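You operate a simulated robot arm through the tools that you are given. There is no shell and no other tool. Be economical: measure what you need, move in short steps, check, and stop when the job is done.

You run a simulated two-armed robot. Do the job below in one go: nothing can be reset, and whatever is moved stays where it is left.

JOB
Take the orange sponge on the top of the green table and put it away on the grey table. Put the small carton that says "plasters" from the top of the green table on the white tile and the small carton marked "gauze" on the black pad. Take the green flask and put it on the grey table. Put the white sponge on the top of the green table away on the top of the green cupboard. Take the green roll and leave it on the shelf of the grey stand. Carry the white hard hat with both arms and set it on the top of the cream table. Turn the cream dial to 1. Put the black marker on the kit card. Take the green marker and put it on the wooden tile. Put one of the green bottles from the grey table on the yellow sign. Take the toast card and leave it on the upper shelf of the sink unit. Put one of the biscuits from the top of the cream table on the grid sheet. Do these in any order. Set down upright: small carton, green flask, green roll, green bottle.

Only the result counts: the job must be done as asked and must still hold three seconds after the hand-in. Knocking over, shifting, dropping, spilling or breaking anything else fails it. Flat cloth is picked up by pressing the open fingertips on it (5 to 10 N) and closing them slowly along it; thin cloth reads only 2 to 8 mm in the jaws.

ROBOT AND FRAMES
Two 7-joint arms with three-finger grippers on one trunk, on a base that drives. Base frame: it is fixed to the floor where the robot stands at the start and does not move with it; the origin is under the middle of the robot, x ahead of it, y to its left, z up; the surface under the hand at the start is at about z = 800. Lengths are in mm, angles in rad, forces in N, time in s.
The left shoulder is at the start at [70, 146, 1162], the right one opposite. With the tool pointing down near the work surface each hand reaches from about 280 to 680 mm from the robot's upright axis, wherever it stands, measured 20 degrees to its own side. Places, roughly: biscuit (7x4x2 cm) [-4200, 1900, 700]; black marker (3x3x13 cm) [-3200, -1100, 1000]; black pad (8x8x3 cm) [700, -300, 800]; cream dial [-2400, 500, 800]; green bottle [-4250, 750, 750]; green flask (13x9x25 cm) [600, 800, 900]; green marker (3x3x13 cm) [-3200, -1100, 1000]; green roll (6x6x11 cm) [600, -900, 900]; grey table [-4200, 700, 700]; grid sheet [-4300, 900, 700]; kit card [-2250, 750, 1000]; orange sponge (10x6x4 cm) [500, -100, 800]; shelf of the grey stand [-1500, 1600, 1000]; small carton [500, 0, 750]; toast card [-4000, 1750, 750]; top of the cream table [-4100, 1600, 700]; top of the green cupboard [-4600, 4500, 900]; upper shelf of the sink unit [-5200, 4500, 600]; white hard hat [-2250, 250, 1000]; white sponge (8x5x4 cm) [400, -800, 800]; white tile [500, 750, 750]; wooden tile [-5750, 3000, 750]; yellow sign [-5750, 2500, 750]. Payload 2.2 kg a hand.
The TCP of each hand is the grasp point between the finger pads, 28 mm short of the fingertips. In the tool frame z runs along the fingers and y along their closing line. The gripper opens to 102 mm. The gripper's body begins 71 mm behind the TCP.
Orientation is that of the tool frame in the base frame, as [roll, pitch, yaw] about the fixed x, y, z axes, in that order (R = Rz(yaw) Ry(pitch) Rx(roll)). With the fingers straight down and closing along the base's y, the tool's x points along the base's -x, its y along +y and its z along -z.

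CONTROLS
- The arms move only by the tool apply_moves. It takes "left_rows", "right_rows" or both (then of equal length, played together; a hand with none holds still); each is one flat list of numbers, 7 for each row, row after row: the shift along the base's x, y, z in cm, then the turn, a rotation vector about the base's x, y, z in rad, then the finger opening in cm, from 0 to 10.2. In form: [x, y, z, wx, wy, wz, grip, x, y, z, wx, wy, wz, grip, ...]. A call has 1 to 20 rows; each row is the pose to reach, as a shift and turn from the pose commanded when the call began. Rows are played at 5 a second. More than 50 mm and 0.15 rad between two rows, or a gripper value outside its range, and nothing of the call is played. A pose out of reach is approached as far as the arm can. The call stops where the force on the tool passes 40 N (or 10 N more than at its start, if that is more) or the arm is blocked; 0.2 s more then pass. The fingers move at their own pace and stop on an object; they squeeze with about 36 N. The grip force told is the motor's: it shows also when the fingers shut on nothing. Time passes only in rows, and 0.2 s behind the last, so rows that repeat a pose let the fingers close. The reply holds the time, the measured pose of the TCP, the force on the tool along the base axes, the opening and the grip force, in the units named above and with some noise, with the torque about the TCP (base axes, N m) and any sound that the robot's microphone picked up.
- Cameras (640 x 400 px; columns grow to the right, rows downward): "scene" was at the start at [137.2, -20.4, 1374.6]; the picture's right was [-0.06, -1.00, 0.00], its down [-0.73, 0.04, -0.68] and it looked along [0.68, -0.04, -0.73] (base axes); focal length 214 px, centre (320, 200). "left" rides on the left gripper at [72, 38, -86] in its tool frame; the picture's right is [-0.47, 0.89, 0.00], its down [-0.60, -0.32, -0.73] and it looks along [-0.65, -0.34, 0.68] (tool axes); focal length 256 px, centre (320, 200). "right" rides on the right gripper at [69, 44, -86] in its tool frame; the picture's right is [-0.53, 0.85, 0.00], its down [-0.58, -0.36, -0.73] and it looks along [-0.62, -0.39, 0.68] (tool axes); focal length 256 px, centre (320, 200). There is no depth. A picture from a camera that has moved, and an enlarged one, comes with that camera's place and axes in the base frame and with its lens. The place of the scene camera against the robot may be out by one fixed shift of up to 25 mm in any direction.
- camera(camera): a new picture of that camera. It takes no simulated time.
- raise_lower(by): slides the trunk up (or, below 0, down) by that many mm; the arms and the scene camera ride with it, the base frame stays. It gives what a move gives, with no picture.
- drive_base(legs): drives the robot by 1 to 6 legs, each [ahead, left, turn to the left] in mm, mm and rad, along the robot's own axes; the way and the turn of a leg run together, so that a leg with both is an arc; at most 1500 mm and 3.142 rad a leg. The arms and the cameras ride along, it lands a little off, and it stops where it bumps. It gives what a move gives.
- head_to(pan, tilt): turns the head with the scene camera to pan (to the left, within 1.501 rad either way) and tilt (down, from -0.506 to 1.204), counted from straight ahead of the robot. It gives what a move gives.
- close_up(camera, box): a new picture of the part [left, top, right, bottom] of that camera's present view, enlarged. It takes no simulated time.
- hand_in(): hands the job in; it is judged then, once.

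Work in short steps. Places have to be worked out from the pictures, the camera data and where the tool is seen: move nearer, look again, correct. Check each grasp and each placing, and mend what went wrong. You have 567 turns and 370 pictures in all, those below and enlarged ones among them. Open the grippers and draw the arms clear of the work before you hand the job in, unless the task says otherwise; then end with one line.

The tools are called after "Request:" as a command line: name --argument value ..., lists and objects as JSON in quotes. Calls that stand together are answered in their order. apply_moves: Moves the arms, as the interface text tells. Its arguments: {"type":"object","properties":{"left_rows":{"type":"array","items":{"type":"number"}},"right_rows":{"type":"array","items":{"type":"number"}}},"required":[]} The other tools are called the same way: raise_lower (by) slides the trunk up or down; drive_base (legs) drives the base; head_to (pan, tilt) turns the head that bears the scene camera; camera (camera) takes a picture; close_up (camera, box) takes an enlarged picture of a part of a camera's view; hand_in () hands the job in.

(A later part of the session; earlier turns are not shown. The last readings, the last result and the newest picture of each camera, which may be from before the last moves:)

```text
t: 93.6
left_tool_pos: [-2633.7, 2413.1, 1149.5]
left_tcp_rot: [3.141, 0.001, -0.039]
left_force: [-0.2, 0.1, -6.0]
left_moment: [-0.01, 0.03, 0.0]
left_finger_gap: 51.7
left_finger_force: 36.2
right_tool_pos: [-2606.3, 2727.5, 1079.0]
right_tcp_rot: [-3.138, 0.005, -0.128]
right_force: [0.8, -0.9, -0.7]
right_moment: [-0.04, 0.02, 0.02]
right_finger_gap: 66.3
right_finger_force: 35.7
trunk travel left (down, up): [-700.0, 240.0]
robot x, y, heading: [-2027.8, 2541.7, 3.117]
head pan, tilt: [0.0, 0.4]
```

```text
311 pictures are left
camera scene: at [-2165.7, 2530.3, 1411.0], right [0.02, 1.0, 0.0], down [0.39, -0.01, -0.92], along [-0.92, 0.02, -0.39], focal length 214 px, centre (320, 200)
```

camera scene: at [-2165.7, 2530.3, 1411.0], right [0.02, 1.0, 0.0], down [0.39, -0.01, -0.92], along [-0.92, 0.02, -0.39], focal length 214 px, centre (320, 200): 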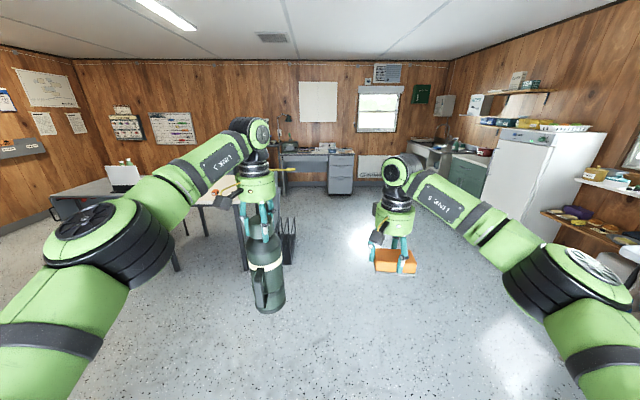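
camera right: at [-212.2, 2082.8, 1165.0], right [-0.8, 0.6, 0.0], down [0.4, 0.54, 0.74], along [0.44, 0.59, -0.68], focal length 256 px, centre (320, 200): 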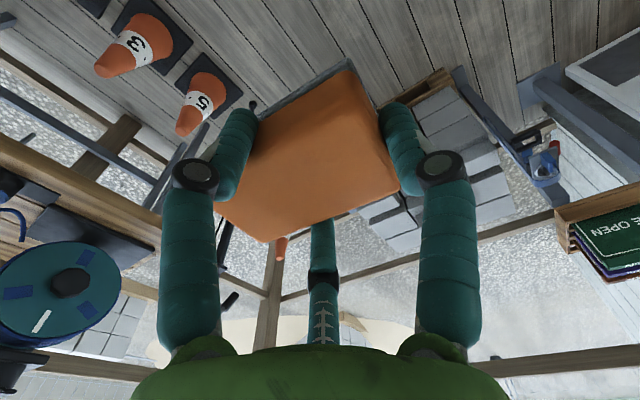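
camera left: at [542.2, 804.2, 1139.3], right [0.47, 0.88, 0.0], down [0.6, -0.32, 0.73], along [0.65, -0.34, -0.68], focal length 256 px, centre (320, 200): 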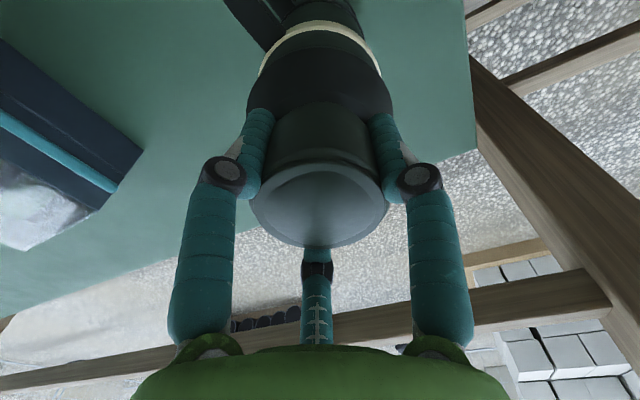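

The room is open between me and the tables. I drive diagonally toward the grey table (ahead 850, left 1500), then look.

Request:
drive_base --legs '[[425, 750, 0], [425, 750, 0]]'

Request:
head_to --pan 0.3 --tilt 0.5

Request:
camera --camera "scene"

Request:
head_to --pan -0.6 --tilt 0.5

Request:
camera --camera "scene"

```text
t: 96.5
left_tool_pos: [-2872.4, 1993.2, 1149.7]
left_tcp_rot: [-3.141, 0.001, -0.033]
left_force: [-0.4, -0.3, -6.1]
left_moment: [0.0, 0.07, 0.03]
left_finger_gap: 51.6
left_finger_force: 36.3
right_tool_pos: [-2851.0, 2305.7, 1078.7]
right_tcp_rot: [-3.137, 0.003, -0.118]
right_force: [-0.3, -1.8, -0.4]
right_moment: [0.05, -0.03, 0.01]
right_finger_gap: 66.5
right_finger_force: 35.8
trunk travel left (down, up): [-700.0, 240.0]
robot x, y, heading: [-2271.2, 2124.8, 3.124]
head pan, tilt: [0.0, 0.4]
stopped in leg 1: the robot was blocked; the commanded pose is now the measured one
```

```text
t: 97.3
left_tool_pos: [-2871.6, 1989.9, 1151.5]
left_tcp_rot: [-3.14, 0.001, -0.031]
left_force: [0.6, -1.0, -4.6]
left_moment: [-0.02, 0.06, 0.03]
left_finger_gap: 51.4
left_finger_force: 35.6
right_tool_pos: [-2850.5, 2301.5, 1079.1]
right_tcp_rot: [-3.135, 0.002, -0.115]
right_force: [0.9, -1.3, -0.8]
right_moment: [-0.05, 0.02, 0.02]
right_finger_gap: 66.5
right_finger_force: 35.7
trunk travel left (down, up): [-700.0, 240.0]
robot x, y, heading: [-2270.3, 2126.7, 3.132]
head pan, tilt: [0.3, 0.499]
```

```text
310 pictures are left
camera scene: at [-2402.4, 2082.0, 1401.7], right [-0.28, 0.96, 0.0], down [0.46, 0.14, -0.88], along [-0.84, -0.25, -0.48], focal length 214 px, centre (320, 200)
```

scene: 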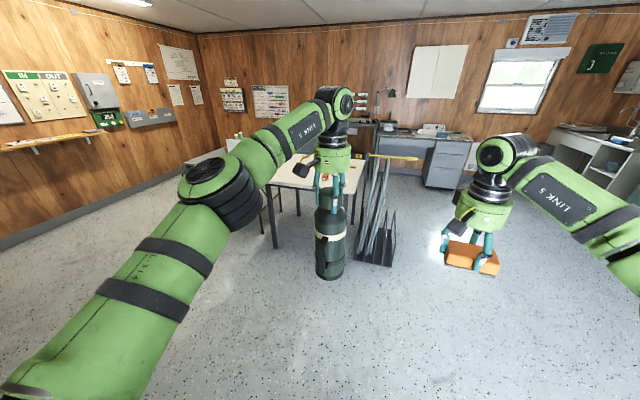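

```text
t: 98.5
left_tool_pos: [-2871.6, 1991.5, 1150.5]
left_tcp_rot: [-3.14, 0.003, -0.031]
left_force: [0.4, -0.6, -4.9]
left_moment: [0.0, 0.01, 0.0]
left_finger_gap: 51.8
left_finger_force: 36.3
right_tool_pos: [-2850.2, 2304.8, 1079.3]
right_tcp_rot: [-3.138, 0.007, -0.118]
right_force: [0.3, -0.2, -0.4]
right_moment: [0.01, 0.0, 0.01]
right_finger_gap: 66.4
right_finger_force: 35.3
trunk travel left (down, up): [-700.0, 240.0]
robot x, y, heading: [-2269.9, 2122.2, 3.127]
head pan, tilt: [-0.6, 0.499]
```

```text
309 pictures are left
camera scene: at [-2388.8, 2161.9, 1401.9], right [0.57, 0.82, 0.0], down [0.39, -0.27, -0.88], along [-0.72, 0.5, -0.48], focal length 214 px, centre (320, 200)
```

scene: 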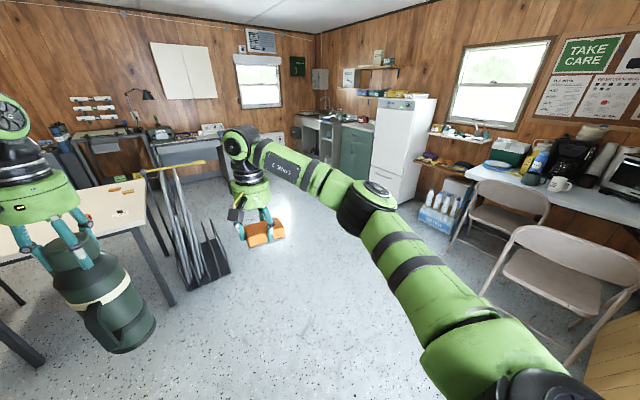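

Blocked on the left side by something. I look there before moving.

Request:
head_to --pan 1.5 --tilt 0.7

Request:
camera --camera "scene"

```text
t: 100.5
left_tool_pos: [-2871.0, 1992.0, 1151.2]
left_tcp_rot: [-3.141, 0.001, -0.031]
left_force: [0.2, 0.1, -5.8]
left_moment: [0.02, 0.02, 0.02]
left_finger_gap: 51.5
left_finger_force: 36.1
right_tool_pos: [-2850.4, 2304.4, 1079.7]
right_tcp_rot: [-3.136, 0.005, -0.118]
right_force: [0.7, 0.2, 0.1]
right_moment: [0.0, -0.01, 0.03]
right_finger_gap: 66.1
right_finger_force: 36.1
trunk travel left (down, up): [-700.0, 240.0]
robot x, y, heading: [-2271.5, 2127.6, 3.131]
head pan, tilt: [1.499, 0.7]
```

```text
308 pictures are left
camera scene: at [-2321.5, 2025.0, 1384.2], right [-1.0, 0.08, 0.0], down [0.06, 0.64, -0.76], along [-0.06, -0.76, -0.64], focal length 214 px, centre (320, 200)
```

scene: 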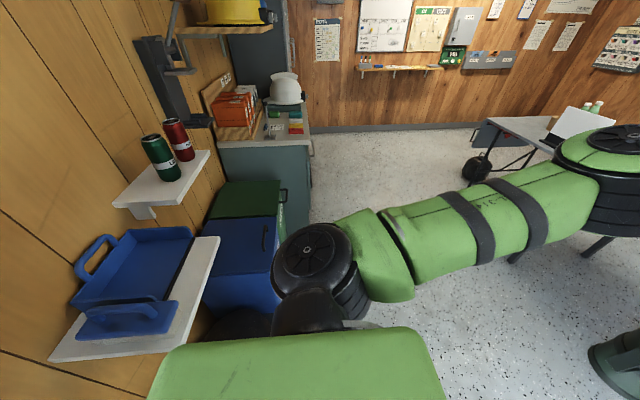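

A black bin/blue box stands at my left. I go ahead 600 mm first, then strafe left in the free floor.

Request:
drive_base --legs '[[550, -30, 0]]'

Request:
camera --camera "scene"

Request:
drive_base --legs '[[50, 1100, 0]]'

Request:
head_to --pan 0.2 --tilt 0.6

Request:
camera --camera "scene"

```text
t: 103.6
left_tool_pos: [-3409.6, 2048.9, 1151.3]
left_tcp_rot: [-3.14, 0.001, -0.057]
left_force: [0.1, -0.2, -5.5]
left_moment: [0.01, 0.01, -0.03]
left_finger_gap: 51.4
left_finger_force: 36.2
right_tool_pos: [-3381.5, 2361.0, 1079.5]
right_tcp_rot: [-3.137, 0.007, -0.143]
right_force: [-0.5, -0.2, 0.3]
right_moment: [-0.04, -0.01, 0.02]
right_finger_gap: 66.3
right_finger_force: 35.9
trunk travel left (down, up): [-700.0, 240.0]
robot x, y, heading: [-2803.0, 2168.3, 3.103]
head pan, tilt: [1.499, 0.7]
```

```text
307 pictures are left
camera scene: at [-2858.3, 2068.5, 1384.2], right [-0.99, 0.11, 0.0], down [0.07, 0.64, -0.76], along [-0.08, -0.76, -0.64], focal length 214 px, centre (320, 200)
```

scene: 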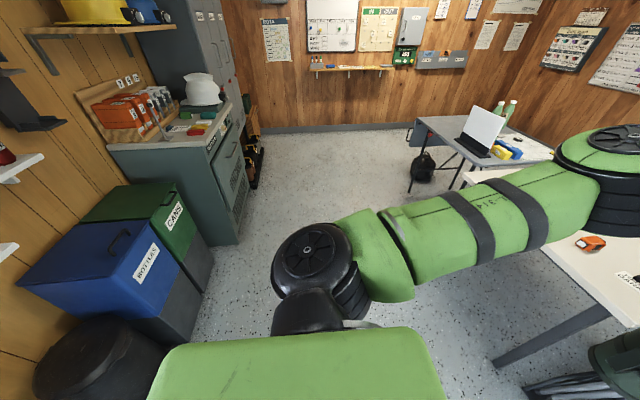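

```text
t: 109.3
left_tool_pos: [-3504.6, 944.3, 1150.3]
left_tcp_rot: [-3.141, 0.001, -0.06]
left_force: [0.0, 0.0, -5.6]
left_moment: [0.01, 0.04, 0.03]
left_finger_gap: 51.4
left_finger_force: 36.1
right_tool_pos: [-3475.3, 1256.0, 1079.7]
right_tcp_rot: [-3.136, 0.005, -0.146]
right_force: [-0.2, 0.3, -0.6]
right_moment: [0.0, 0.02, 0.01]
right_finger_gap: 66.1
right_finger_force: 35.8
trunk travel left (down, up): [-700.0, 240.0]
robot x, y, heading: [-2898.5, 1060.2, 3.1]
head pan, tilt: [1.499, 0.7]
```

```text
t: 110.7
left_tool_pos: [-3505.4, 944.8, 1151.2]
left_tcp_rot: [-3.14, 0.0, -0.06]
left_force: [-0.2, 0.5, -4.9]
left_moment: [0.0, 0.0, 0.02]
left_finger_gap: 51.8
left_finger_force: 36.7
right_tool_pos: [-3475.0, 1255.9, 1080.4]
right_tcp_rot: [-3.137, 0.004, -0.147]
right_force: [0.8, -0.3, 0.1]
right_moment: [-0.01, -0.01, 0.0]
right_finger_gap: 66.5
right_finger_force: 35.9
trunk travel left (down, up): [-700.0, 240.0]
robot x, y, heading: [-2901.1, 1057.4, 3.103]
head pan, tilt: [0.201, 0.6]
```

```text
306 pictures are left
camera scene: at [-3031.8, 1031.8, 1392.7], right [-0.16, 0.99, 0.0], down [0.56, 0.09, -0.82], along [-0.81, -0.13, -0.57], focal length 214 px, centre (320, 200)
```

scene: 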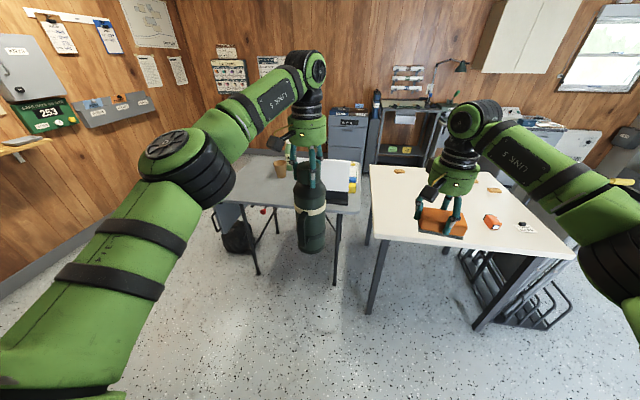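

I see the grey table (front edge x≈-3880, y≈300–1090) and the cream table to its right. I move nearer to the grey table to find free spots.

Request:
drive_base --legs '[[220, 380, 0.03]]'

Request:
head_to --pan 0.0 --tilt 0.55

Request:
camera --camera "scene"

Request:
camera --camera "left"

Request:
camera --camera "right"

```text
t: 113.4
left_tool_pos: [-3736.5, 563.0, 1150.6]
left_tcp_rot: [3.141, 0.002, -0.042]
left_force: [-0.1, -0.2, -5.4]
left_moment: [-0.02, 0.01, 0.0]
left_finger_gap: 51.8
left_finger_force: 36.1
right_tool_pos: [-3713.3, 874.9, 1079.3]
right_tcp_rot: [-3.136, 0.005, -0.127]
right_force: [0.9, 0.2, -0.3]
right_moment: [0.0, 0.02, -0.01]
right_finger_gap: 66.4
right_finger_force: 35.8
trunk travel left (down, up): [-700.0, 240.0]
robot x, y, heading: [-3136.9, 690.1, 3.117]
head pan, tilt: [0.201, 0.6]
```

```text
t: 114.1
left_tool_pos: [-3737.0, 561.9, 1151.2]
left_tcp_rot: [-3.141, 0.0, -0.044]
left_force: [0.2, 0.7, -6.1]
left_moment: [0.0, 0.03, 0.0]
left_finger_gap: 51.6
left_finger_force: 35.9
right_tool_pos: [-3714.2, 873.4, 1079.9]
right_tcp_rot: [-3.136, 0.004, -0.126]
right_force: [0.3, 0.6, 0.0]
right_moment: [0.01, 0.02, 0.03]
right_finger_gap: 66.2
right_finger_force: 35.8
trunk travel left (down, up): [-700.0, 240.0]
robot x, y, heading: [-3132.4, 685.5, 3.12]
head pan, tilt: [0.0, 0.55]
```

```text
305 pictures are left
camera scene: at [-3268.6, 676.5, 1397.2], right [0.02, 1.0, 0.0], down [0.52, -0.01, -0.85], along [-0.85, 0.02, -0.52], focal length 214 px, centre (320, 200)
```

scene: 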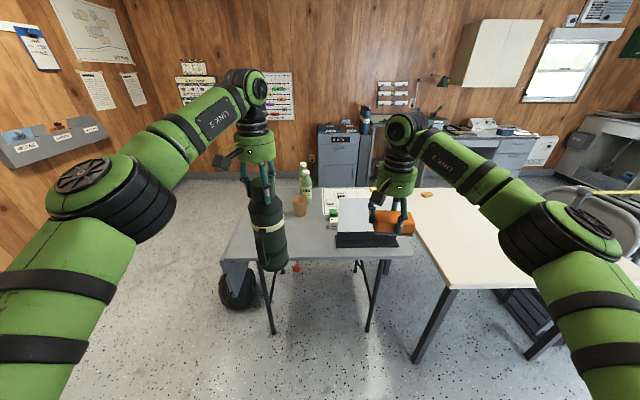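

```text
304 pictures are left
camera left: at [-3667.0, 521.6, 1236.6], right [-0.5, -0.86, 0.0], down [-0.59, 0.34, 0.73], along [-0.63, 0.37, -0.68], focal length 256 px, centre (320, 200)
```

left: 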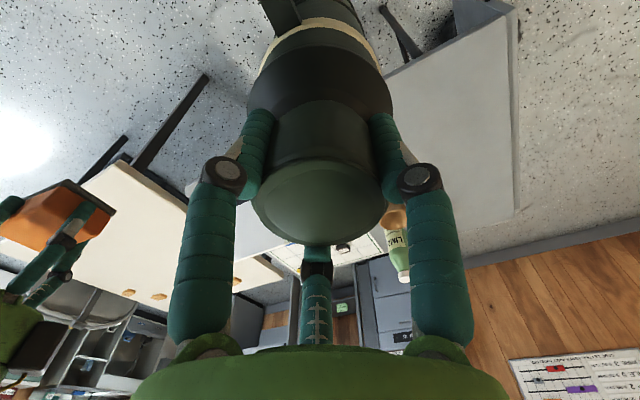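

```text
303 pictures are left
camera right: at [-3650.3, 821.7, 1165.1], right [-0.64, -0.77, 0.0], down [-0.52, 0.43, 0.74], along [-0.57, 0.47, -0.68], focal length 256 px, centre (320, 200)
```

right: 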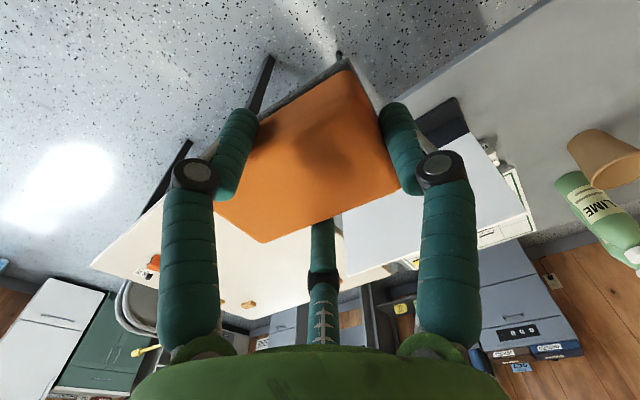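

Request:
close_up --camera "scene" --box '[210, 150, 430, 290]'

```text
2.86 times, centred on (320, 220) of scene
camera zoom: at [-3268.6, 676.5, 1397.2], right [0.02, 1.0, 0.0], down [0.52, -0.01, -0.85], along [-0.85, 0.02, -0.52], focal length 613 px, centre (320, 143)
```

zoom: 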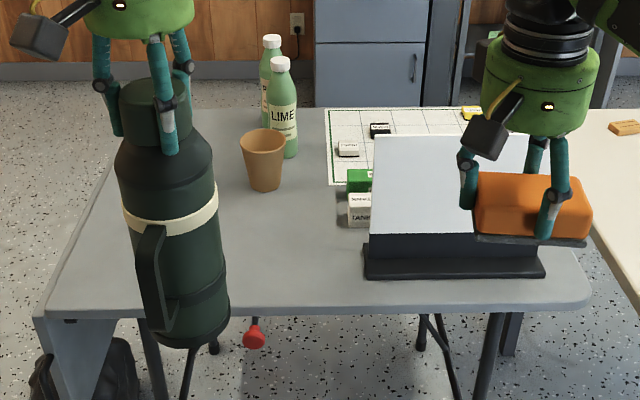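

Free area is the left front of the table (y≈300–720, x≈-3930…-4180). I drive closer so both hands can reach it.

Request:
drive_base --legs '[[0, 190, 0.02], [260, 0, 0]]'

Request:
head_to --pan 0.0 --tilt 0.85

Request:
camera --camera "scene"

Request:
camera --camera "right"

```text
t: 117.1
left_tool_pos: [-3994.6, 363.3, 1151.5]
left_tcp_rot: [-3.14, 0.002, -0.018]
left_force: [0.7, 0.7, -6.2]
left_moment: [0.0, 0.01, 0.0]
left_finger_gap: 51.6
left_finger_force: 36.3
right_tool_pos: [-3978.3, 675.8, 1080.9]
right_tcp_rot: [-3.136, 0.007, -0.102]
right_force: [0.2, 0.1, 0.3]
right_moment: [-0.01, 0.03, 0.0]
right_finger_gap: 66.4
right_finger_force: 35.4
trunk travel left (down, up): [-700.0, 240.0]
robot x, y, heading: [-3396.9, 506.5, -3.133]
head pan, tilt: [0.0, 0.55]
```

```text
t: 117.9
left_tool_pos: [-3996.6, 363.6, 1150.4]
left_tcp_rot: [-3.141, -0.001, -0.018]
left_force: [-0.3, 0.0, -5.1]
left_moment: [0.0, 0.04, -0.03]
left_finger_gap: 51.4
left_finger_force: 35.4
right_tool_pos: [-3981.4, 676.5, 1080.0]
right_tcp_rot: [-3.137, 0.003, -0.101]
right_force: [-1.1, -0.8, -0.8]
right_moment: [0.01, 0.01, 0.01]
right_finger_gap: 66.3
right_finger_force: 36.0
trunk travel left (down, up): [-700.0, 240.0]
robot x, y, heading: [-3398.1, 508.2, -3.135]
head pan, tilt: [0.0, 0.85]
```

```text
301 pictures are left
camera scene: at [-3520.2, 489.9, 1371.8], right [0.0, 1.0, 0.0], down [0.75, 0.0, -0.66], along [-0.66, 0.0, -0.75], focal length 214 px, centre (320, 200)
```

scene: 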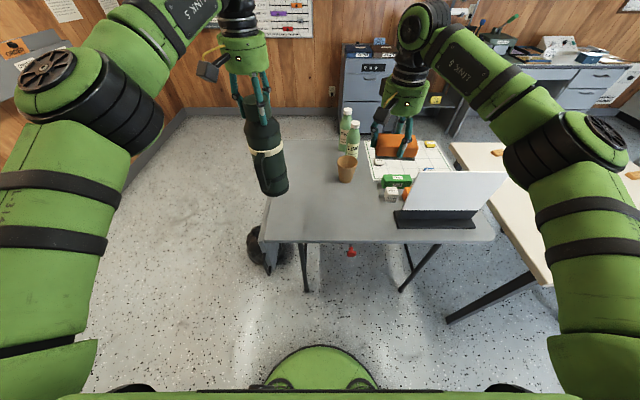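

```text
300 pictures are left
camera right: at [-3916.5, 625.3, 1165.0], right [-0.62, -0.79, 0.0], down [-0.53, 0.42, 0.74], along [-0.58, 0.46, -0.68], focal length 256 px, centre (320, 200)
```

right: 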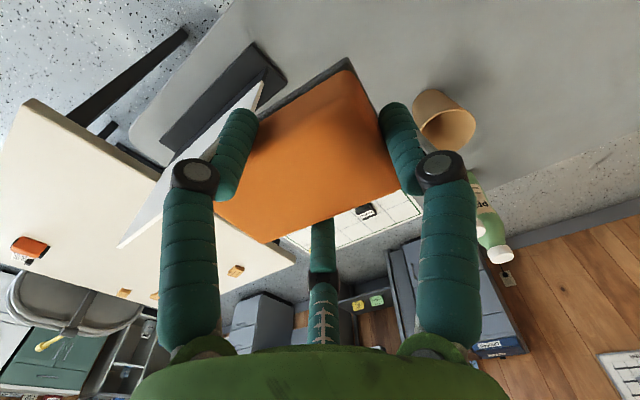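

Table height looks about 745. I move the flask to about [-4030,420] and lower to just above the surface.

Request:
apply_moves --left_rows '[-1.5, 3, 0, 0, 0, 0, 4, -3.4, 5.6, 0, 0, 0, 0, 4, -3.4, 5.6, -4.5, 0, 0, 0, 4, -3.4, 5.6, -9, 0, 0, 0, 4, -3.4, 5.6, -12, 0, 0, 0, 4]'

Request:
close_up --camera "scene" --box '[200, 80, 520, 280]'

```text
t: 119.1
left_tool_pos: [-4030.1, 420.4, 1034.5]
left_tcp_rot: [3.141, 0.003, -0.018]
left_force: [0.5, -0.5, -5.1]
left_moment: [0.02, 0.08, -0.01]
left_finger_gap: 51.7
left_finger_force: 35.9
left hand out of reach, approached as far as the arm can: row 1, 2, 3, 4
right_tool_pos: [-3980.4, 676.8, 1079.4]
right_tcp_rot: [-3.136, 0.004, -0.101]
right_force: [-0.5, -0.1, -0.2]
right_moment: [0.01, -0.01, -0.03]
right_finger_gap: 66.1
right_finger_force: 36.2
trunk travel left (down, up): [-700.0, 240.0]
robot x, y, heading: [-3397.8, 506.7, -3.132]
head pan, tilt: [0.0, 0.85]
```

```text
2.00 times, centred on (360, 180) of scene
camera zoom: at [-3519.5, 489.9, 1371.9], right [0.0, 1.0, 0.0], down [0.75, 0.0, -0.66], along [-0.66, 0.0, -0.75], focal length 429 px, centre (240, 240)
```

zoom: 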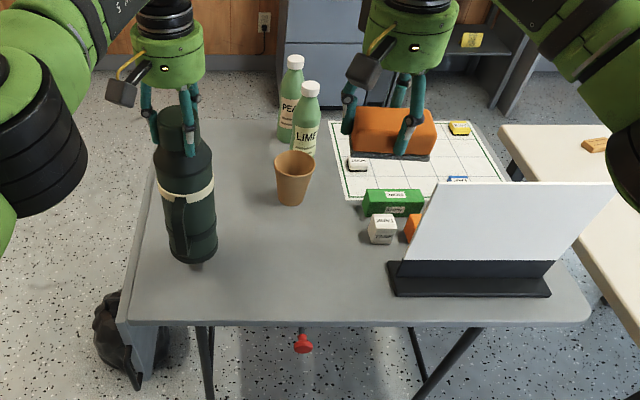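

The flask hovers over a free spot. I lower 30 mm, then feel for contact.

Request:
apply_moves --left_rows '[0, 0, -2, 0, 0, 0, 4, 0, 0, -3.2, 0, 0, 0, 4, 0, 0, -3.6, 0, 0, 0, 4, 0, 0, -4, 0, 0, 0, 4]'

```text
t: 120.1
left_tool_pos: [-4028.8, 420.1, 993.7]
left_tcp_rot: [-3.139, 0.005, -0.016]
left_force: [-0.7, 0.7, 1.9]
left_moment: [0.03, 0.01, 0.0]
left_finger_gap: 51.6
left_finger_force: 35.5
right_tool_pos: [-3977.9, 676.8, 1080.6]
right_tcp_rot: [-3.136, 0.006, -0.101]
right_force: [0.1, 0.1, 0.0]
right_moment: [-0.03, 0.01, 0.02]
right_finger_gap: 66.5
right_finger_force: 35.9
trunk travel left (down, up): [-700.0, 240.0]
robot x, y, heading: [-3399.1, 505.5, -3.137]
head pan, tilt: [0.0, 0.85]
```

Contact begins at TCP 994 (table z≈748). I press 2 mm, open and rise.

Request:
apply_moves --left_rows '[0, 0, -0.2, 0, 0, 0, 4, 0, 0, -0.2, 0, 0, 0, 6, 0, 0, -0.2, 0, 0, 0, 8, 0, 0, 0, 0, 0, 0, 10.2, 0, 0, 3, 0, 0, 0, 10.2, 0, 0, 7, 0, 0, 0, 10.2, 0, 0, 11, 0, 0, 0, 10.2, 0, 0, 15, 0, 0, 0, 10.2]'

Request:
camera --camera "scene"

```text
t: 121.9
left_tool_pos: [-4011.3, 412.9, 1118.2]
left_tcp_rot: [-3.14, 0.001, -0.018]
left_force: [0.4, -0.2, 0.5]
left_moment: [0.02, 0.05, 0.0]
left_finger_gap: 102.2
left_finger_force: 0.2
left hand out of reach, approached as far as the arm can: row 6, 7, 8
right_tool_pos: [-3978.7, 675.5, 1080.5]
right_tcp_rot: [-3.135, 0.005, -0.101]
right_force: [0.5, 0.2, -0.2]
right_moment: [-0.02, 0.01, -0.04]
right_finger_gap: 66.2
right_finger_force: 36.5
trunk travel left (down, up): [-700.0, 240.0]
robot x, y, heading: [-3398.3, 505.0, -3.135]
head pan, tilt: [0.0, 0.85]
```

```text
298 pictures are left
camera scene: at [-3518.6, 488.7, 1371.9], right [0.0, 1.0, 0.0], down [0.75, 0.0, -0.66], along [-0.66, 0.0, -0.75], focal length 214 px, centre (320, 200)
```

scene: 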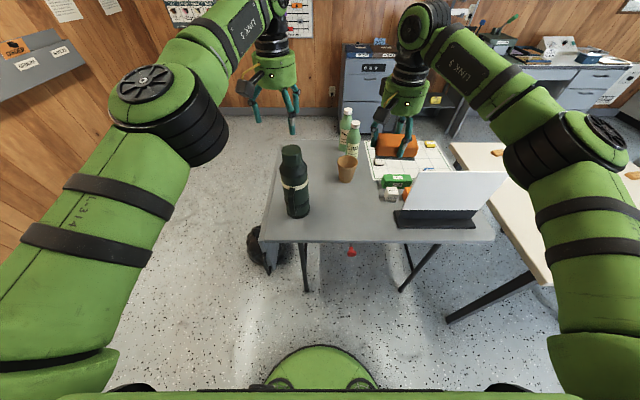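

Flask stands upright. Now the sponge: move the right hand to [-3990,580] and lower near the surface.

Request:
apply_moves --right_rows '[0, -4.5, 0, 0, 0, 0, 3, -1, -9.6, 0, 0, 0, 0, 3, -1, -9.6, -5, 0, 0, 0, 3, -1, -9.6, -10, 0, 0, 0, 3, -1, -9.6, -15, 0, 0, 0, 3, -1, -9.6, -20, 0, 0, 0, 3, -1, -9.6, -25, 0, 0, 0, 3, -1, -9.6, -28, 0, 0, 0, 3]'

Request:
close_up --camera "scene" --box '[200, 80, 520, 280]'

Request:
camera --camera "right"

```text
refused: row 2 steps farther than a row can; nothing moved
```

```text
2.00 times, centred on (360, 180) of scene
camera zoom: at [-3518.6, 488.7, 1371.9], right [0.0, 1.0, 0.0], down [0.75, 0.0, -0.66], along [-0.66, 0.0, -0.75], focal length 429 px, centre (240, 240)
```

zoom: 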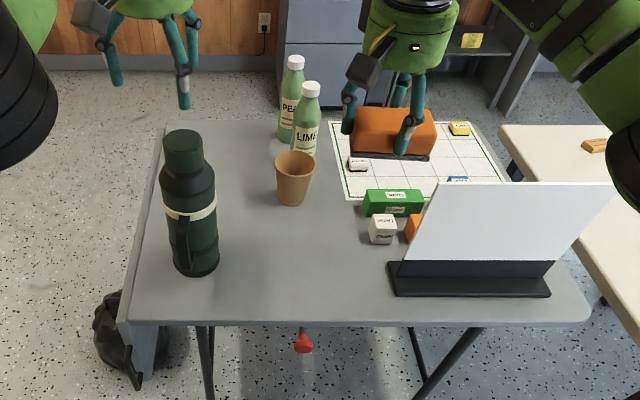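

```text
296 pictures are left
camera right: at [-3915.2, 624.1, 1165.8], right [-0.62, -0.79, 0.0], down [-0.53, 0.42, 0.74], along [-0.58, 0.46, -0.68], focal length 256 px, centre (320, 200)
```

right: 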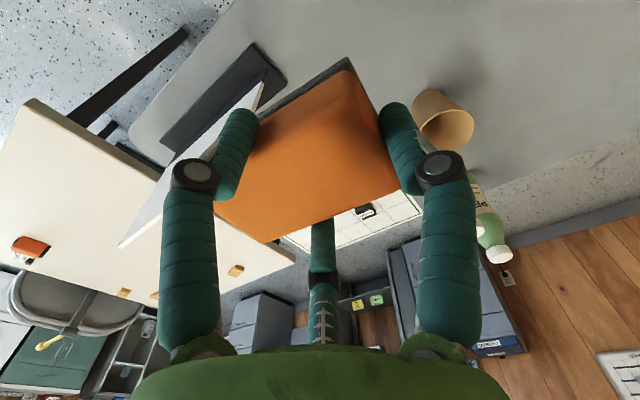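

The step was too long; I split it.

Request:
apply_moves --right_rows '[0, -4, 0, 0, 0, 0, 3, -0.5, -8, 0, 0, 0, 0, 3, -1, -9.6, -3, 0, 0, 0, 3, -1, -9.6, -7, 0, 0, 0, 3, -1, -9.6, -12, 0, 0, 0, 3, -1, -9.6, -16, 0, 0, 0, 3, -1, -9.6, -20, 0, 0, 0, 3, -1, -9.6, -24, 0, 0, 0, 3, -1, -9.6, -28, 0, 0, 0, 3]'

Request:
close_up --camera "scene" --box '[200, 80, 520, 280]'

```text
t: 123.9
left_tool_pos: [-4012.6, 412.7, 1118.3]
left_tcp_rot: [-3.138, 0.0, -0.017]
left_force: [0.1, -0.3, -0.7]
left_moment: [-0.03, -0.01, 0.02]
left_finger_gap: 102.0
left_finger_force: 0.1
right_tool_pos: [-3992.9, 585.0, 798.8]
right_tcp_rot: [-3.136, 0.006, -0.102]
right_force: [-0.1, 0.1, 0.2]
right_moment: [-0.03, -0.01, 0.03]
right_finger_gap: 66.3
right_finger_force: 35.8
trunk travel left (down, up): [-700.0, 240.0]
robot x, y, heading: [-3399.3, 504.8, -3.135]
head pan, tilt: [0.0, 0.85]
```

```text
2.00 times, centred on (360, 180) of scene
camera zoom: at [-3519.1, 490.0, 1372.0], right [0.0, 1.0, 0.0], down [0.75, 0.0, -0.66], along [-0.66, 0.0, -0.75], focal length 429 px, centre (240, 240)
```

zoom: 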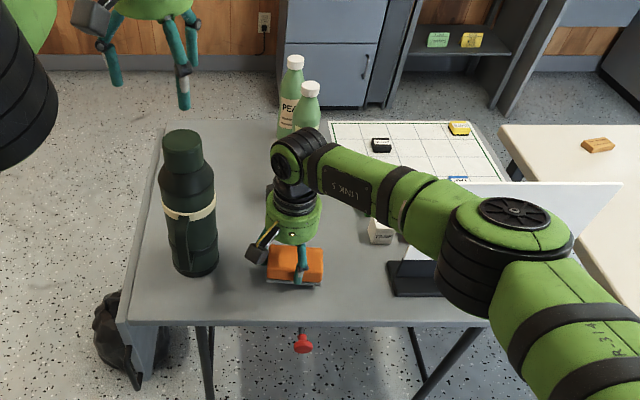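

Nearly down. I lower 10–16 mm and feel for contact.

Request:
apply_moves --right_rows '[0, 0, -0.8, 0, 0, 0, 3, 0, 0, -1.2, 0, 0, 0, 3, 0, 0, -1.5, 0, 0, 0, 3]'

```text
t: 124.7
left_tool_pos: [-4011.8, 413.2, 1118.1]
left_tcp_rot: [-3.139, 0.004, -0.017]
left_force: [-0.1, -0.7, 0.5]
left_moment: [0.01, 0.01, -0.02]
left_finger_gap: 101.9
left_finger_force: 0.1
right_tool_pos: [-3991.7, 582.5, 786.1]
right_tcp_rot: [-3.137, 0.004, -0.102]
right_force: [0.6, 0.2, -0.7]
right_moment: [-0.01, -0.01, 0.0]
right_finger_gap: 66.4
right_finger_force: 35.6
trunk travel left (down, up): [-700.0, 240.0]
robot x, y, heading: [-3400.3, 506.8, -3.138]
head pan, tilt: [0.0, 0.85]
```

Request:
apply_moves --right_rows '[0, 0, -0.3, 0, 0, 0, 3, 0, 0, -0.6, 0, 0, 0, 3]'

```text
t: 125.3
left_tool_pos: [-4010.3, 413.1, 1119.3]
left_tcp_rot: [-3.139, 0.006, -0.017]
left_force: [0.0, 0.1, 0.4]
left_moment: [0.0, 0.0, 0.01]
left_finger_gap: 102.0
left_finger_force: 0.0
right_tool_pos: [-3991.3, 580.1, 781.1]
right_tcp_rot: [-3.14, 0.011, -0.104]
right_force: [-1.1, 1.8, 12.1]
right_moment: [-0.41, -0.3, 0.04]
right_finger_gap: 66.3
right_finger_force: 36.6
trunk travel left (down, up): [-700.0, 240.0]
robot x, y, heading: [-3400.4, 507.2, -3.135]
head pan, tilt: [0.0, 0.85]
```

Contact at 12 N. I open and lift, returning clear above the table.

Request:
apply_moves --right_rows '[0, 0, 0, 0, 0, 0, 6, 0, 0, 0.1, 0, 0, 0, 9, 0, 0, 0.3, 0, 0, 0, 10.2, 0, 0, 4, 0, 0, 0, 10.2, 0, 0, 8, 0, 0, 0, 10.2, 0, 0, 13, 0, 0, 0, 10.2, 0, 0, 18, 0, 0, 0, 10.2, 0, 0, 23, 0, 0, 0, 10.2, 0, 0, 28, 0, 0, 0, 10.2, 0, 0, 32, 0, 0, 0, 10.2]'

Request:
close_up --camera "scene" --box '[200, 80, 520, 280]'

Request:
camera --camera "right"

```text
t: 127.5
left_tool_pos: [-4010.9, 412.6, 1117.9]
left_tcp_rot: [-3.141, 0.003, -0.019]
left_force: [-0.1, -1.1, -0.2]
left_moment: [0.0, -0.02, 0.01]
left_finger_gap: 101.9
left_finger_force: 0.0
right_tool_pos: [-3987.0, 579.7, 1099.9]
right_tcp_rot: [-3.136, 0.005, -0.101]
right_force: [0.2, -0.5, -0.5]
right_moment: [0.03, 0.02, 0.04]
right_finger_gap: 102.3
right_finger_force: 0.1
trunk travel left (down, up): [-700.0, 240.0]
robot x, y, heading: [-3398.3, 511.1, -3.141]
head pan, tilt: [0.0, 0.85]
```

```text
2.00 times, centred on (360, 180) of scene
camera zoom: at [-3517.4, 489.7, 1372.0], right [0.0, 1.0, 0.0], down [0.75, 0.0, -0.66], along [-0.66, 0.0, -0.75], focal length 429 px, centre (240, 240)
```

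zoom: 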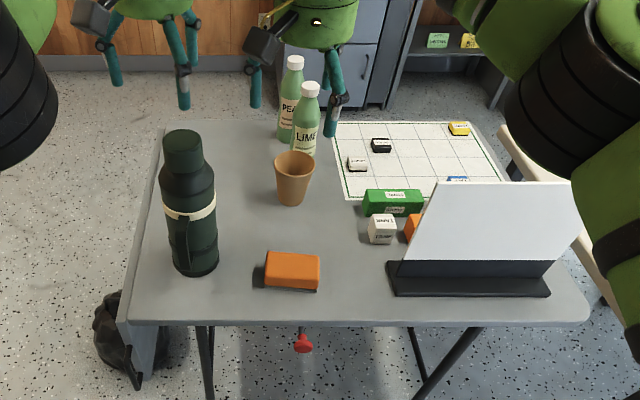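

```text
293 pictures are left
camera right: at [-3923.4, 529.1, 1185.8], right [-0.62, -0.79, 0.0], down [-0.53, 0.42, 0.74], along [-0.58, 0.46, -0.68], focal length 256 px, centre (320, 200)
```

right: 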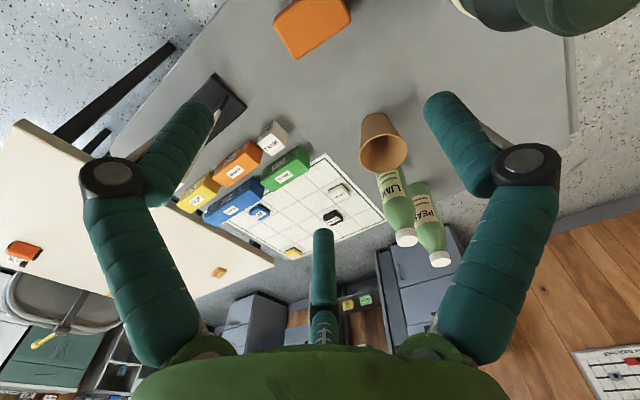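

Both are on the grey table. Next the biscuit to the grid sheet: I strafe right about 450 mm to see the sheet and cream table.

Request:
drive_base --legs '[[0, -450, 0]]'

Request:
head_to --pan -0.3 --tilt 0.75

Request:
camera --camera "scene"

Request:
camera --camera "right"

```text
t: 130.3
left_tool_pos: [-4014.6, 860.3, 1117.1]
left_tcp_rot: [-3.141, 0.003, -0.006]
left_force: [-0.6, 0.5, -0.8]
left_moment: [-0.02, -0.04, -0.02]
left_finger_gap: 102.1
left_finger_force: 0.0
right_tool_pos: [-3994.6, 1028.4, 1099.5]
right_tcp_rot: [-3.138, 0.006, -0.093]
right_force: [0.1, -0.3, 0.8]
right_moment: [0.01, -0.01, 0.03]
right_finger_gap: 102.0
right_finger_force: 0.1
trunk travel left (down, up): [-700.0, 240.0]
robot x, y, heading: [-3400.2, 959.1, -3.127]
head pan, tilt: [0.0, 0.85]
```

```text
t: 131.1
left_tool_pos: [-4016.0, 861.6, 1117.3]
left_tcp_rot: [3.141, 0.004, -0.005]
left_force: [-0.4, 0.2, 0.4]
left_moment: [-0.02, 0.02, -0.03]
left_finger_gap: 101.8
left_finger_force: 0.0
right_tool_pos: [-3993.6, 1029.8, 1099.0]
right_tcp_rot: [-3.137, 0.004, -0.092]
right_force: [-0.2, -0.5, 0.8]
right_moment: [0.01, -0.02, 0.02]
right_finger_gap: 102.1
right_finger_force: 0.1
trunk travel left (down, up): [-700.0, 240.0]
robot x, y, heading: [-3401.4, 957.6, -3.126]
head pan, tilt: [-0.3, 0.75]
```

```text
292 pictures are left
camera scene: at [-3523.8, 968.1, 1380.0], right [0.28, 0.96, 0.0], down [0.65, -0.19, -0.73], along [-0.7, 0.21, -0.68], focal length 214 px, centre (320, 200)
```

scene: 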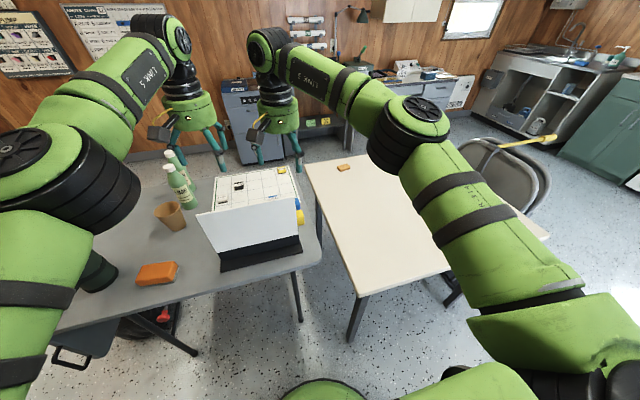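

```text
291 pictures are left
camera right: at [-3928.6, 979.1, 1184.8], right [-0.61, -0.79, 0.0], down [-0.54, 0.41, 0.74], along [-0.58, 0.45, -0.68], focal length 256 px, centre (320, 200)
```

right: 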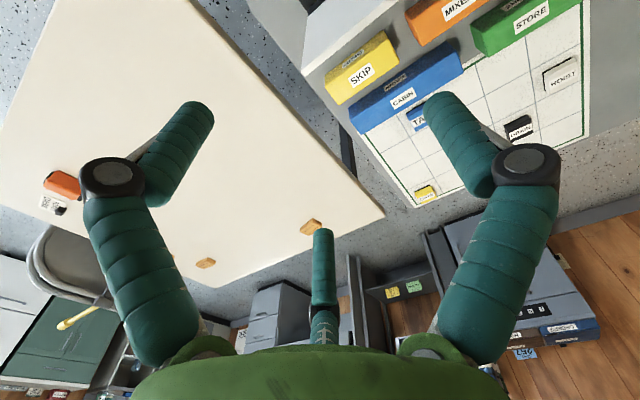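

Biscuits lie at the far side of the cream table, reachable from behind; the toast card is reachable from this side. First I strafe right to the cream table's front to fetch the toast card.

Request:
drive_base --legs '[[0, -600, 0]]'

Request:
camera --camera "scene"

Request:
camera --camera "right"

```text
t: 134.4
left_tool_pos: [-4023.5, 1448.7, 1118.8]
left_tcp_rot: [-3.139, 0.004, 0.002]
left_force: [-0.3, -0.9, -0.1]
left_moment: [0.01, -0.01, -0.03]
left_finger_gap: 101.7
left_finger_force: 0.2
right_tool_pos: [-4004.6, 1616.1, 1099.4]
right_tcp_rot: [-3.135, 0.004, -0.085]
right_force: [-0.7, -0.2, -0.4]
right_moment: [0.02, 0.0, 0.02]
right_finger_gap: 101.8
right_finger_force: 0.0
trunk travel left (down, up): [-700.0, 240.0]
robot x, y, heading: [-3414.6, 1556.2, -3.118]
head pan, tilt: [-0.3, 0.75]
```

```text
290 pictures are left
camera scene: at [-3534.3, 1557.4, 1380.0], right [0.28, 0.96, 0.0], down [0.66, -0.19, -0.73], along [-0.7, 0.2, -0.68], focal length 214 px, centre (320, 200)
```

scene: 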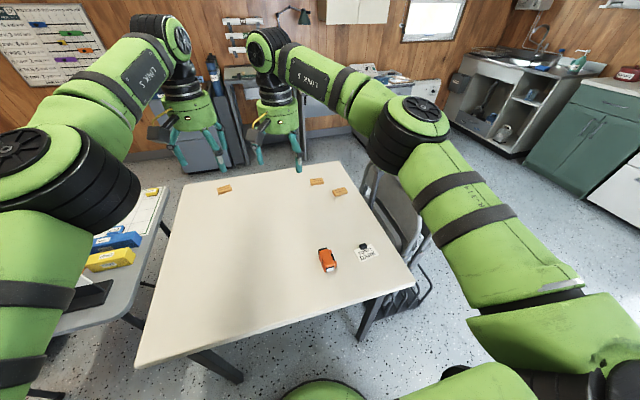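

```text
289 pictures are left
camera right: at [-3939.0, 1565.2, 1184.9], right [-0.6, -0.8, 0.0], down [-0.54, 0.41, 0.74], along [-0.59, 0.45, -0.68], focal length 256 px, centre (320, 200)
```

right: 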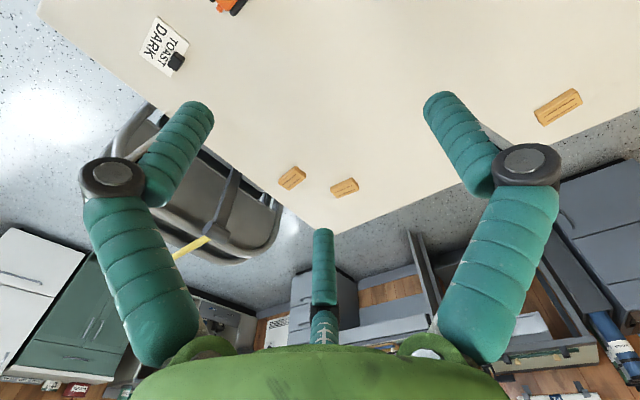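

Request:
close_up --camera "right" --box '[120, 0, 280, 100]'

Request:
close_up --camera "scene" --box '[290, 220, 410, 295]'

```text
4.00 times, centred on (200, 50) of right
camera zoom: at [-3939.0, 1565.2, 1184.9], right [-0.6, -0.8, 0.0], down [-0.54, 0.41, 0.74], along [-0.59, 0.45, -0.68], focal length 1024 px, centre (800, 800)
```

zoom: 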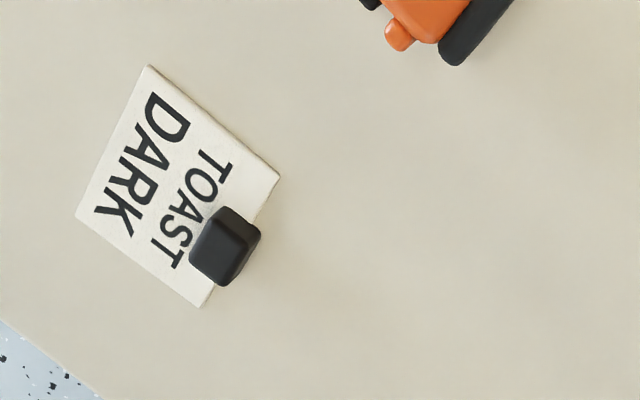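

```text
5.33 times, centred on (350, 258) of scene
camera zoom: at [-3534.3, 1557.4, 1380.0], right [0.28, 0.96, 0.0], down [0.66, -0.19, -0.73], along [-0.7, 0.2, -0.68], focal length 1144 px, centre (160, -107)
```

zoom: 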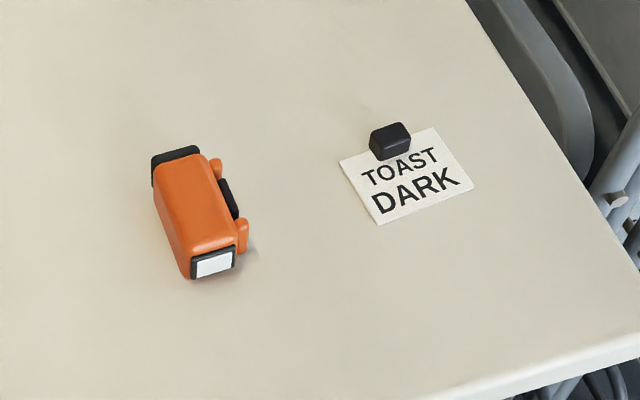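

The toast card has a black knob near [-3920,1820]. I move the right hand above it at z≈950 and look.

Request:
apply_moves --right_rows '[1.5, 4, -1, 0, 0, 0, 10.2, 3, 8, -2, 0, 0, 0, 10.2, 4.5, 12, -5, 0, 0, 0, 10.2, 6, 16, -8, 0, 0, 0, 10.2, 8, 20, -10, 0, 0, 0, 10.2, 8, 20, -14.5, 0, 0, 0, 10.2]'

Request:
camera --camera "right"

```text
refused: row 3 steps farther than a row can; nothing moved
```

```text
286 pictures are left
camera right: at [-3939.0, 1565.2, 1184.9], right [-0.6, -0.8, 0.0], down [-0.54, 0.41, 0.74], along [-0.59, 0.45, -0.68], focal length 256 px, centre (320, 200)
```

right: 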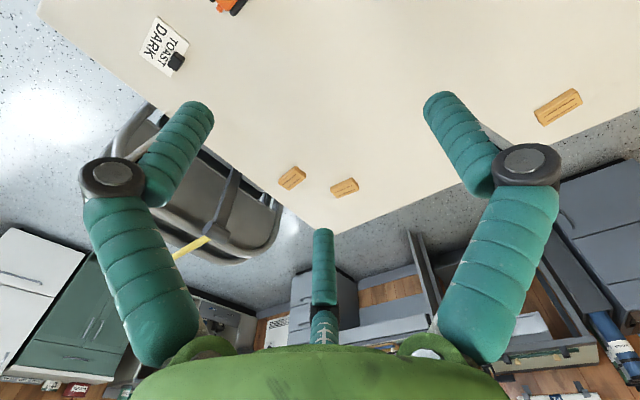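

I split the motion into smaller rows (and will not take a picture unless the move went through).

Request:
apply_moves --right_rows '[1.5, 4, -1, 0, 0, 0, 10.2, 3, 8, -2, 0, 0, 0, 10.2, 4.5, 12, -4, 0, 0, 0, 10.2, 6, 15.5, -7, 0, 0, 0, 10.2, 7.5, 19, -10, 0, 0, 0, 10.2, 8, 20, -14.5, 0, 0, 0, 10.2]'

Request:
camera --camera "right"

```text
t: 135.8
left_tool_pos: [-4025.9, 1448.2, 1116.7]
left_tcp_rot: [-3.141, 0.002, 0.003]
left_force: [-0.8, 0.4, -0.1]
left_moment: [0.01, 0.0, 0.06]
left_finger_gap: 102.1
left_finger_force: 0.0
right_tool_pos: [-3924.8, 1815.6, 950.9]
right_tcp_rot: [-3.138, 0.005, -0.084]
right_force: [-0.6, -0.3, -0.6]
right_moment: [0.04, 0.0, 0.0]
right_finger_gap: 101.7
right_finger_force: 0.0
trunk travel left (down, up): [-700.0, 240.0]
robot x, y, heading: [-3411.1, 1552.1, -3.119]
head pan, tilt: [-0.3, 0.75]
```

```text
285 pictures are left
camera right: at [-3859.7, 1765.0, 1036.1], right [-0.6, -0.8, 0.0], down [-0.54, 0.41, 0.74], along [-0.59, 0.44, -0.68], focal length 256 px, centre (320, 200)
```

right: 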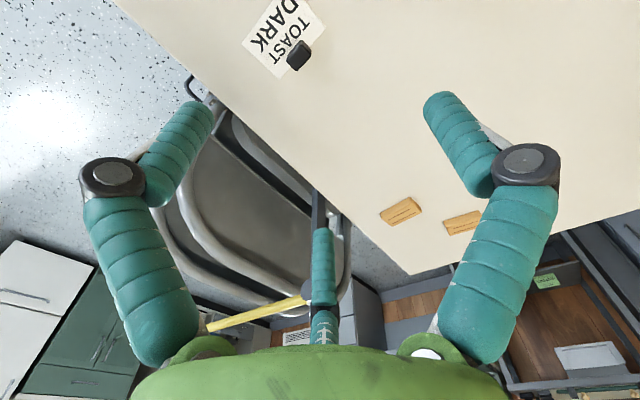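

Knob triangulated at [-3921,1837,748]. I descend over it to TCP z≈775 and check.

Request:
apply_moves --right_rows '[0.4, 2.1, -4, 0, 0, 0, 10.2, 0.4, 2.1, -8.5, 0, 0, 0, 8, 0.4, 2.1, -13, 0, 0, 0, 7, 0.4, 2.1, -16, 0, 0, 0, 7, 0.4, 2.1, -17.5, 0, 0, 0, 6]'

Request:
camera --camera "right"

```text
t: 137.0
left_tool_pos: [-4023.9, 1448.5, 1117.1]
left_tcp_rot: [-3.141, 0.0, 0.002]
left_force: [-0.6, -0.7, 0.0]
left_moment: [0.03, 0.01, 0.01]
left_finger_gap: 102.0
left_finger_force: 0.0
right_tool_pos: [-3918.7, 1836.1, 778.4]
right_tcp_rot: [-3.136, 0.004, -0.083]
right_force: [0.5, 0.4, 0.0]
right_moment: [-0.03, 0.04, 0.01]
right_finger_gap: 60.2
right_finger_force: 0.1
trunk travel left (down, up): [-700.0, 240.0]
robot x, y, heading: [-3411.3, 1556.4, -3.122]
head pan, tilt: [-0.3, 0.75]
```

```text
284 pictures are left
camera right: at [-3853.8, 1785.5, 864.1], right [-0.6, -0.8, 0.0], down [-0.54, 0.41, 0.74], along [-0.59, 0.44, -0.68], focal length 256 px, centre (320, 200)
```

right: 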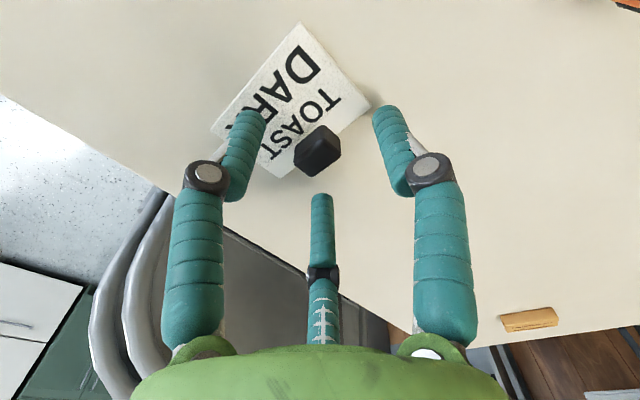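

Centred. I go down 9 mm more, close on the knob and lift.

Request:
apply_moves --right_rows '[-0.1, 0, -0.9, 0, 0, 0, 6, -0.1, 0, -0.9, 0, 0, 0, 2, -0.1, 0, -0.9, 0, 0, 0, 0.5, -0.1, 0, -0.9, 0, 0, 0, 0.5, -0.1, 0, 3, 0, 0, 0, 0.5, -0.1, 0, 8, 0, 0, 0, 0.5]'

Request:
camera --camera "right"

```text
t: 138.4
left_tool_pos: [-4023.4, 1447.6, 1118.7]
left_tcp_rot: [-3.14, 0.004, 0.004]
left_force: [-0.2, 0.5, -0.2]
left_moment: [0.0, 0.0, 0.02]
left_finger_gap: 101.9
left_finger_force: 0.0
right_tool_pos: [-3918.2, 1837.3, 860.0]
right_tcp_rot: [-3.137, 0.004, -0.084]
right_force: [0.6, 1.2, -0.7]
right_moment: [0.0, 0.0, 0.01]
right_finger_gap: 18.5
right_finger_force: 36.6
trunk travel left (down, up): [-700.0, 240.0]
robot x, y, heading: [-3412.9, 1553.9, -3.126]
head pan, tilt: [-0.3, 0.75]
```

```text
283 pictures are left
camera right: at [-3853.7, 1787.7, 945.1], right [-0.6, -0.8, 0.0], down [-0.54, 0.41, 0.74], along [-0.59, 0.44, -0.68], focal length 256 px, centre (320, 200)
```

right: 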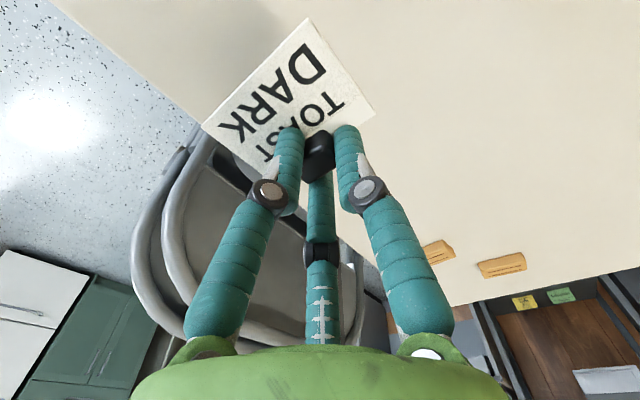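

Toast card is held by its knob. I raise it, back off, and go around the right end of the cream table to the far side.

Request:
apply_moves --right_rows '[0, 0, 5, 0, 0, 0, 0.5, 0, -4, 9, 0, 0, 0, 0.5, 0, -8, 11, 0, 0, 0, 0.5, 0, -12, 12, 0, 0, 0, 0.5]'

Request:
drive_base --legs '[[-450, 0, 0], [0, -1000, 0]]'

Request:
head_to --pan 0.1 --tilt 0.55

Request:
camera --camera "scene"

```text
refused: row 2 steps farther than a row can; nothing moved
```

```text
t: 146.0
left_tool_pos: [-3588.7, 2466.6, 1118.4]
left_tcp_rot: [-3.14, 0.003, -0.004]
left_force: [0.0, 0.2, 0.8]
left_moment: [-0.01, 0.05, 0.01]
left_finger_gap: 102.2
left_finger_force: 0.0
right_tool_pos: [-3482.8, 2855.4, 860.1]
right_tcp_rot: [-3.137, 0.005, -0.089]
right_force: [0.9, 0.2, 0.3]
right_moment: [0.01, 0.01, -0.03]
right_finger_gap: 17.9
right_finger_force: 36.4
trunk travel left (down, up): [-700.0, 240.0]
robot x, y, heading: [-2979.8, 2567.4, -3.128]
head pan, tilt: [-0.3, 0.75]
```

```text
t: 146.8
left_tool_pos: [-3589.9, 2466.9, 1118.2]
left_tcp_rot: [-3.141, 0.007, -0.003]
left_force: [-0.8, 0.1, 0.1]
left_moment: [0.03, -0.02, -0.03]
left_finger_gap: 102.0
left_finger_force: 0.1
right_tool_pos: [-3481.7, 2857.4, 859.7]
right_tcp_rot: [-3.137, 0.005, -0.091]
right_force: [-0.3, -0.3, 0.2]
right_moment: [0.01, -0.03, -0.02]
right_finger_gap: 17.9
right_finger_force: 36.0
trunk travel left (down, up): [-700.0, 240.0]
robot x, y, heading: [-2976.9, 2568.9, -3.123]
head pan, tilt: [0.099, 0.55]
```

```text
282 pictures are left
camera scene: at [-3107.8, 2541.2, 1397.4], right [-0.11, 0.99, 0.0], down [0.52, 0.06, -0.85], along [-0.85, -0.1, -0.52], focal length 214 px, centre (320, 200)
```

scene: 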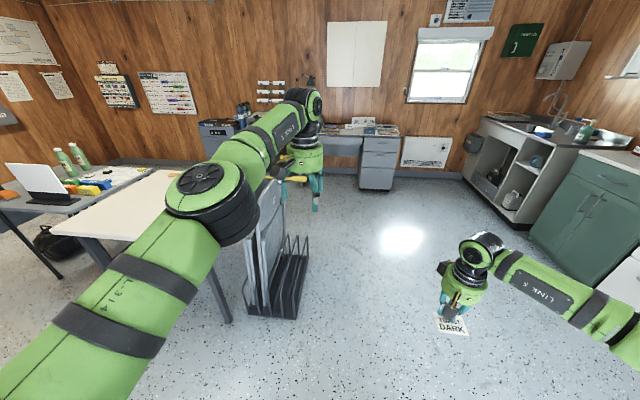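

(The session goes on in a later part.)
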